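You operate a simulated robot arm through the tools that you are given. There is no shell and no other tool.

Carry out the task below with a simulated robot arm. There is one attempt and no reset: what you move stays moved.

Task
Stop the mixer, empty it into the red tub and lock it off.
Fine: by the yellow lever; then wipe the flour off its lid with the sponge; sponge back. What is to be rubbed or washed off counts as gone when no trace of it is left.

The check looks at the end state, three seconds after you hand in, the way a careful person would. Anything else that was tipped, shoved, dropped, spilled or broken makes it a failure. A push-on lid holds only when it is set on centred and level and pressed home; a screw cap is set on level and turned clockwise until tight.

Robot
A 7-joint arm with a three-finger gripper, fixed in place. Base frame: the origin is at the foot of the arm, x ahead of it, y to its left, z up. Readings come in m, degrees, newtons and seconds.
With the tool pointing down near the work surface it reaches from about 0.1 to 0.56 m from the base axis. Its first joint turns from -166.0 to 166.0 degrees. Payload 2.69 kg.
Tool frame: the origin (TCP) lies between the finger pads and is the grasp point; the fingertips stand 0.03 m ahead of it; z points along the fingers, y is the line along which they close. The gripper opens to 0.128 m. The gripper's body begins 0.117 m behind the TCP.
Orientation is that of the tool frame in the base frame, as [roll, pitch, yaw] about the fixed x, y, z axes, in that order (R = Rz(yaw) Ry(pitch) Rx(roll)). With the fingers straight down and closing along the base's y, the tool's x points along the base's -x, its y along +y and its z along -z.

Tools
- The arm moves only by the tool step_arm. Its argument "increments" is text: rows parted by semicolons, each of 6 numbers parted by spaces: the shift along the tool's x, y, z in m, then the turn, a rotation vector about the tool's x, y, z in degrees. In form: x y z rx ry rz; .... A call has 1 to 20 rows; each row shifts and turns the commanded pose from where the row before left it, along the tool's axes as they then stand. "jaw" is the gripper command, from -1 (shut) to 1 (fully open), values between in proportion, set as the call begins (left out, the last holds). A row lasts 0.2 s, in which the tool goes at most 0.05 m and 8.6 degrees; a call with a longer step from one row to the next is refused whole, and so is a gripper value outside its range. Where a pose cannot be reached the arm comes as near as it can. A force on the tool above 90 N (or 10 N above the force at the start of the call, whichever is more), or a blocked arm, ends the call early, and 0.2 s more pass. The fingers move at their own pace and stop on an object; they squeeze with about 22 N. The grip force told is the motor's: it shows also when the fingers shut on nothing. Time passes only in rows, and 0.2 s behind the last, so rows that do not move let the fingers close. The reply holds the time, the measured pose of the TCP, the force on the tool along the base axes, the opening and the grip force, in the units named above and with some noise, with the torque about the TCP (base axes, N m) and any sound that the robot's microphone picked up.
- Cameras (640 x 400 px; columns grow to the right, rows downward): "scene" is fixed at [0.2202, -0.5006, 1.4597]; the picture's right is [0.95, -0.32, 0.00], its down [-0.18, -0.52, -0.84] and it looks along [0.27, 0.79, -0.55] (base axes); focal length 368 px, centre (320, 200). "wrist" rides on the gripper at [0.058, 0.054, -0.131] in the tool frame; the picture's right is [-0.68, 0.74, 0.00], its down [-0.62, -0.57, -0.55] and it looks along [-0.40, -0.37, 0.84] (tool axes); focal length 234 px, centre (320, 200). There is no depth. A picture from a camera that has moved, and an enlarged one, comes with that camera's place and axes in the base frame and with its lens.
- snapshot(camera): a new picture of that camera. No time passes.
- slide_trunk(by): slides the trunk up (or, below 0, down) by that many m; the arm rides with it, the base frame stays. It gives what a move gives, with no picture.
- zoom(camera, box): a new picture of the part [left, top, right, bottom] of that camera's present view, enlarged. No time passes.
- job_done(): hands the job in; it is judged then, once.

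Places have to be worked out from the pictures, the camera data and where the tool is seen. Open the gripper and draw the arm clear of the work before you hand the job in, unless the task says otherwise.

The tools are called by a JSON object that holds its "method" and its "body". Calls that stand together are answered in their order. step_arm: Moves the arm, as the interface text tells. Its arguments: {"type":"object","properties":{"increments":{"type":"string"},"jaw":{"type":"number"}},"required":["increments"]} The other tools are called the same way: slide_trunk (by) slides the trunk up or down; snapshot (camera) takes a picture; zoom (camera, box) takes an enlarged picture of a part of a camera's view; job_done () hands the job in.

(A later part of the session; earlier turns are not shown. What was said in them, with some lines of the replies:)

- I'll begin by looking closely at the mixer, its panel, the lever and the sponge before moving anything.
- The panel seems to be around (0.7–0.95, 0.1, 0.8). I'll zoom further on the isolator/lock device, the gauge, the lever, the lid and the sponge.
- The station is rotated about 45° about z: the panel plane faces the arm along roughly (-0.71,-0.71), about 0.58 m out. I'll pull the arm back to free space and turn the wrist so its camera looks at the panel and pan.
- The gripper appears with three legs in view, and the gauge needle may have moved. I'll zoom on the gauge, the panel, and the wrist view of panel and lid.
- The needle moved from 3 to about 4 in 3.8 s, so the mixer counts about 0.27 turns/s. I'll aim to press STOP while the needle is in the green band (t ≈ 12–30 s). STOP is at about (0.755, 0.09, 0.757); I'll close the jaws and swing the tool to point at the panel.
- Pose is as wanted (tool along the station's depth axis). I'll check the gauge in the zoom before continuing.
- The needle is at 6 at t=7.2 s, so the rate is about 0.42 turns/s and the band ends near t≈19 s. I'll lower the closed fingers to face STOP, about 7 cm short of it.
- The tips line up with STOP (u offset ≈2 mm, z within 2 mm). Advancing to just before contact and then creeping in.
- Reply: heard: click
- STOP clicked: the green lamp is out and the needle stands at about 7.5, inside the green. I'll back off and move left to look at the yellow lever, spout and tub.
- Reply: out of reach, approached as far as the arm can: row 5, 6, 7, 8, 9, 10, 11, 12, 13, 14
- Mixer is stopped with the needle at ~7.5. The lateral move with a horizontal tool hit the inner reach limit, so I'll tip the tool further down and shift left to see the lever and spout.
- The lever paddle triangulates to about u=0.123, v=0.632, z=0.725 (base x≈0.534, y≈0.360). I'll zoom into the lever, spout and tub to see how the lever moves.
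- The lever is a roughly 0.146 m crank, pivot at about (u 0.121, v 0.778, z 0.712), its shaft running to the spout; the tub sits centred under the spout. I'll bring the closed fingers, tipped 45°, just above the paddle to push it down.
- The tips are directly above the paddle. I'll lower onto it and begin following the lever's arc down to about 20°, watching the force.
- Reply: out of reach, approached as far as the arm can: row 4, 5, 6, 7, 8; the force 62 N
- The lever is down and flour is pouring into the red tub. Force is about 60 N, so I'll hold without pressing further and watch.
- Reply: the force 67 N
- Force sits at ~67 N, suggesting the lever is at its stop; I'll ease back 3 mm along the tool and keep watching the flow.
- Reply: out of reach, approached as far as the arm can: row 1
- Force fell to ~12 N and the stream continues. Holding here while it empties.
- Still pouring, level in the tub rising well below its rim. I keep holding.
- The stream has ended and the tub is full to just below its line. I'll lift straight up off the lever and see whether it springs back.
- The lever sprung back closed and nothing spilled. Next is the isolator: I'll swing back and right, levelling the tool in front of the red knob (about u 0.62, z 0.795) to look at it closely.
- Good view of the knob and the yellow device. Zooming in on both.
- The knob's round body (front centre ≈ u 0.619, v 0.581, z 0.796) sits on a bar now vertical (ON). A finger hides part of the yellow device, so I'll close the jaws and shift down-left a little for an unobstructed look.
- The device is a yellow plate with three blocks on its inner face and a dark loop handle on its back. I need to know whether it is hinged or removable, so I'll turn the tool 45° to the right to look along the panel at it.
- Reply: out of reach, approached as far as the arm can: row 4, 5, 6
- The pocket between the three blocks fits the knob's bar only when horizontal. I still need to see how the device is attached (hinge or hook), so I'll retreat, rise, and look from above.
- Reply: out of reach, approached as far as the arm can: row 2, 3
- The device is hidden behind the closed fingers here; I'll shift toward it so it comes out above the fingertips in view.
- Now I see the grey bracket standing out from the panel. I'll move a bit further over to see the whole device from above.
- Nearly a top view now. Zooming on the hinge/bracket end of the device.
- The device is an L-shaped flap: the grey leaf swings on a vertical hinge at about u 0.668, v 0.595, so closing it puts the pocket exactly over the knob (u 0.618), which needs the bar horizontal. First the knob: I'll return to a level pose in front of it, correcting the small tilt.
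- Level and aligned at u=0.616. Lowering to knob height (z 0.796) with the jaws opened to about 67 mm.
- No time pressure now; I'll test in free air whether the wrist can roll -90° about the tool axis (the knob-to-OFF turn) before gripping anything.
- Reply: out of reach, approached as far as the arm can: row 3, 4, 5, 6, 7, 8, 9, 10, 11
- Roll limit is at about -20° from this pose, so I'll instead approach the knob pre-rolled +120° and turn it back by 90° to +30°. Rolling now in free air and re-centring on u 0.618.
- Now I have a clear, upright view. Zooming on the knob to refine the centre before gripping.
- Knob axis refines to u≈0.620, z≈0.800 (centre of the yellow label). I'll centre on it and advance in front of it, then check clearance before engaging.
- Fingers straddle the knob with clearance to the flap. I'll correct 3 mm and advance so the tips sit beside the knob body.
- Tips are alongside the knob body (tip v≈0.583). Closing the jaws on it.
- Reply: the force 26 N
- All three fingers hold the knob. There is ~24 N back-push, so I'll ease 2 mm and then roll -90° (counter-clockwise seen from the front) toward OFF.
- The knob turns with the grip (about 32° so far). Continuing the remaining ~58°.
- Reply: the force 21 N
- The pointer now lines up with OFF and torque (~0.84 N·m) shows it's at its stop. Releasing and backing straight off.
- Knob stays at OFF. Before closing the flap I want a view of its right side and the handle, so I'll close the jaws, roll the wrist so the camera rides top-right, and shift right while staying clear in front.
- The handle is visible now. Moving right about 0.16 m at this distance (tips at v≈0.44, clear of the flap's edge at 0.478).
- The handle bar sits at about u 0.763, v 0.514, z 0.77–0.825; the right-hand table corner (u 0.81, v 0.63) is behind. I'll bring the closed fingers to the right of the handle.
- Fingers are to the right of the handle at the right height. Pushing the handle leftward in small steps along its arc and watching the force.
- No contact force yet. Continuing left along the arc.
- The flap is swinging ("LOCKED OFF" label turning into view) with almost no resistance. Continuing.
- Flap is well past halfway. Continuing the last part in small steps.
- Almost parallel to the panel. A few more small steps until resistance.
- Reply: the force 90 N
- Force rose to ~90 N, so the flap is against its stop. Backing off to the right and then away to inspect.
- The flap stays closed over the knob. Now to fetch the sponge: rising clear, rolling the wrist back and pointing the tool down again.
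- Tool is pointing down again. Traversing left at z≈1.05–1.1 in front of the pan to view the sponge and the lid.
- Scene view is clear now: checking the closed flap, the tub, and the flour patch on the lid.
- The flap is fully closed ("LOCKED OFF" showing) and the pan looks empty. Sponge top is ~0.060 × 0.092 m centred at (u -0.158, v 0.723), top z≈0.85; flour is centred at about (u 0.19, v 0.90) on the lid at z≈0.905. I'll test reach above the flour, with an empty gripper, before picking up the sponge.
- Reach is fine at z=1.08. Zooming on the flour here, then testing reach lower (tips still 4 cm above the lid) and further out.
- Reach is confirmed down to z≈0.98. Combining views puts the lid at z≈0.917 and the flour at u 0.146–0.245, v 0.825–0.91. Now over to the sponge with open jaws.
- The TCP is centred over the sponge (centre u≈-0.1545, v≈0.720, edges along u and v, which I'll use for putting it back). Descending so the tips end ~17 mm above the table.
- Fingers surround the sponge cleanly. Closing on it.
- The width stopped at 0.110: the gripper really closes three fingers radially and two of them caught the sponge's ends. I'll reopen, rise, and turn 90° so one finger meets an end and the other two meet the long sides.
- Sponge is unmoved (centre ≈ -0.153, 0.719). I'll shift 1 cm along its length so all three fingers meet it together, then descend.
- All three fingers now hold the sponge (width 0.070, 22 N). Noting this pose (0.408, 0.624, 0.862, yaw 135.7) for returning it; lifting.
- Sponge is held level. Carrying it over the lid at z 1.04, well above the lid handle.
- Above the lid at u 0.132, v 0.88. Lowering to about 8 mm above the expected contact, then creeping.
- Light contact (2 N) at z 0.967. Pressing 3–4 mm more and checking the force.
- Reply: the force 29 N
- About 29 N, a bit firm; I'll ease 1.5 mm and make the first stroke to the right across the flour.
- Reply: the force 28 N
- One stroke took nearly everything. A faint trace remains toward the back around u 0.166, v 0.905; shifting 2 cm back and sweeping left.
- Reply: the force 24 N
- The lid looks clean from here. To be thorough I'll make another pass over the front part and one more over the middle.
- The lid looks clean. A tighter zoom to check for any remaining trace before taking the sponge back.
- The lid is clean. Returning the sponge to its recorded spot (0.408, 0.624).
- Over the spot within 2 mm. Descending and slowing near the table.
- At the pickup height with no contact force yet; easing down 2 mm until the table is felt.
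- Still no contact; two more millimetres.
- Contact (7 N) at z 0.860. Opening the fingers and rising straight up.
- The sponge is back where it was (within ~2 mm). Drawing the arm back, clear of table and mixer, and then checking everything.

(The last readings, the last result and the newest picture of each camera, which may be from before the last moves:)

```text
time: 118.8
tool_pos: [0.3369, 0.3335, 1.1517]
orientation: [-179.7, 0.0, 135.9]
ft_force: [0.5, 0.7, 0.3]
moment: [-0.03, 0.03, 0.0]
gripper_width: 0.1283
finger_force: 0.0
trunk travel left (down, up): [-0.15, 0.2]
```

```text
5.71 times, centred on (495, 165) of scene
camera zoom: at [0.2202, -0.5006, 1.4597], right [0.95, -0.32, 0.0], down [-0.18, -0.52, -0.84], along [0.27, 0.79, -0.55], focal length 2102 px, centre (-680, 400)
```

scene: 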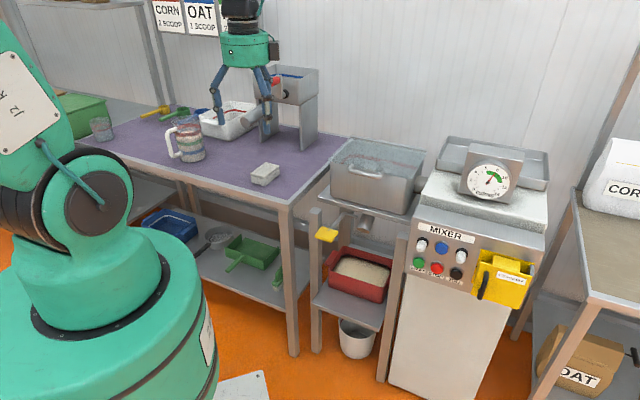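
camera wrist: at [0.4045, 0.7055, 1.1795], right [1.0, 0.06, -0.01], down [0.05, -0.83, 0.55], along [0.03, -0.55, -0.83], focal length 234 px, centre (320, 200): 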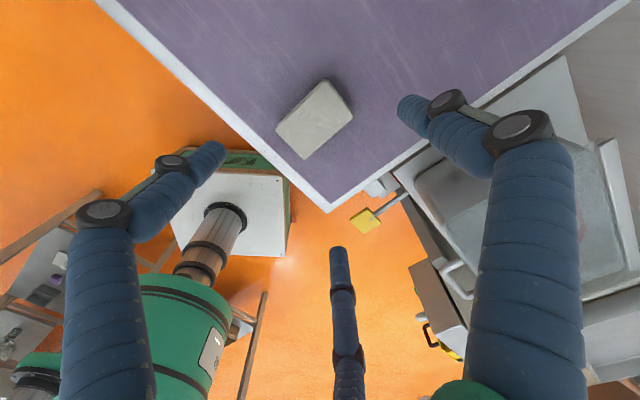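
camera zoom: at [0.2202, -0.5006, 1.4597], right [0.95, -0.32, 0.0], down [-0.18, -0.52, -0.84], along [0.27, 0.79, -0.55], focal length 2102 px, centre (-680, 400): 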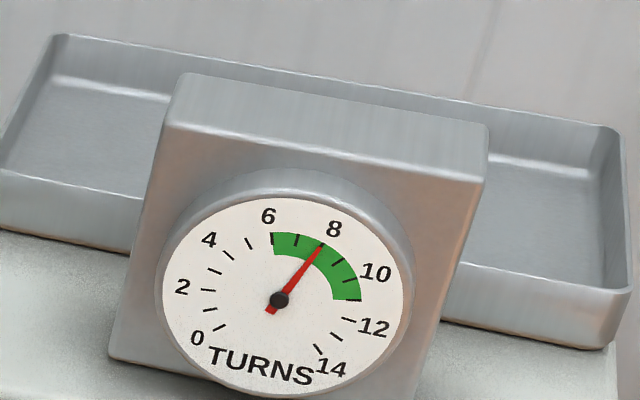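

Knob locked off, lever closed, tub filled, needle at 8 in the green. One last close look at the lid and at the spout/tub before handing in.

{"method": "zoom", "body": {"camera": "scene", "box": [325, 130, 425, 195]}}

{"method": "zoom", "body": {"camera": "scene", "box": [305, 205, 405, 310]}}

{"method": "snapshot", "body": {"camera": "wrist"}}

```text
6.15 times, centred on (375, 162) of scene
camera zoom: at [0.2202, -0.5006, 1.4597], right [0.95, -0.32, 0.0], down [-0.18, -0.52, -0.84], along [0.27, 0.79, -0.55], focal length 2264 px, centre (-18, 431)
```

zoom: 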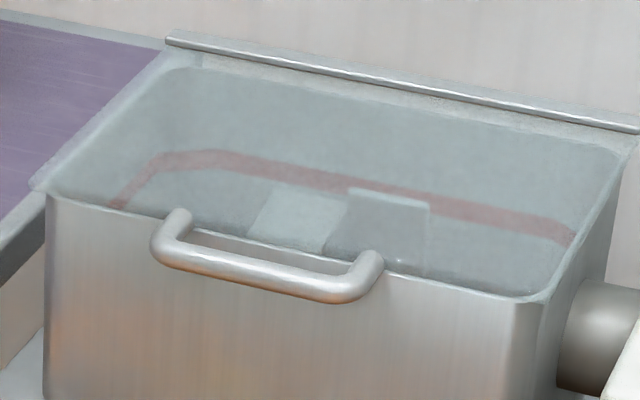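

```text
3.81 times, centred on (355, 258) of scene
camera zoom: at [0.2202, -0.5006, 1.4597], right [0.95, -0.32, 0.0], down [-0.18, -0.52, -0.84], along [0.27, 0.79, -0.55], focal length 1401 px, centre (187, -19)
```

zoom: 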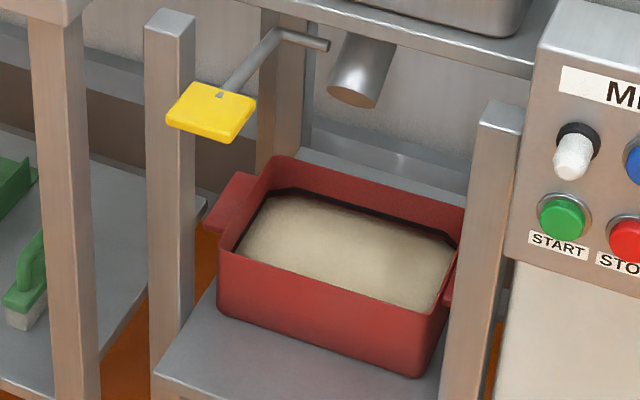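

```text
taken
camera wrist: at [0.332, 0.414, 1.2823], right [1.0, 0.06, 0.0], down [0.05, -0.83, 0.55], along [0.03, -0.55, -0.83], focal length 234 px, centre (320, 200)
```

wrist: 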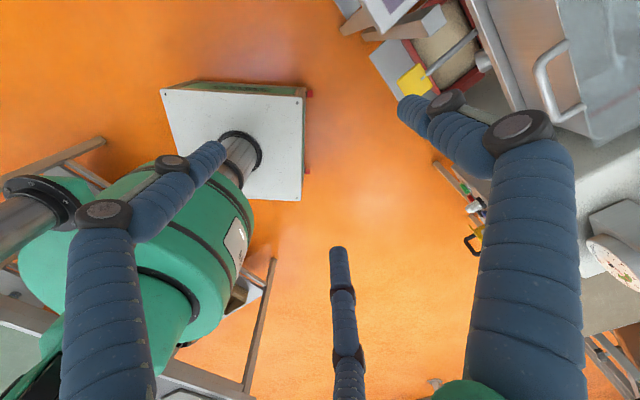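

Every part checks out:
- **Mixer:** stopped, needle at 8 in the green band.
- **Contents:** emptied into the red tub with no spill, and the lever is closed again.
- **Lock-off:** knob turned to OFF and the flap shut over it.
- **Lid and sponge:** lid shows no flour, and the sponge is back in place.

The gripper is open and the arm is clear, so I'm handing in.

{"method": "job_done", "body": {}}

```text
The job is handed in.
```

The job is handed in, and everything you asked for is done.

- **Stop:** I pressed STOP. The running lamp went out, and the turns gauge now reads 8, inside its green band.
- **Empty:** I held the yellow lever down until the stream into the red tub ended. Nothing spilled, and the lever sprang back closed.
- **Lock off:** The isolator knob is at OFF, and the yellow "LOCKED OFF" flap is swung shut over it against its stop.
- **Lid:** I wiped it with the sponge in several passes, and close-up pictures show no flour left.
- **Sponge:** It is back on the table within about 2 mm of where it was.

The gripper is open and the arm is clear of the work.
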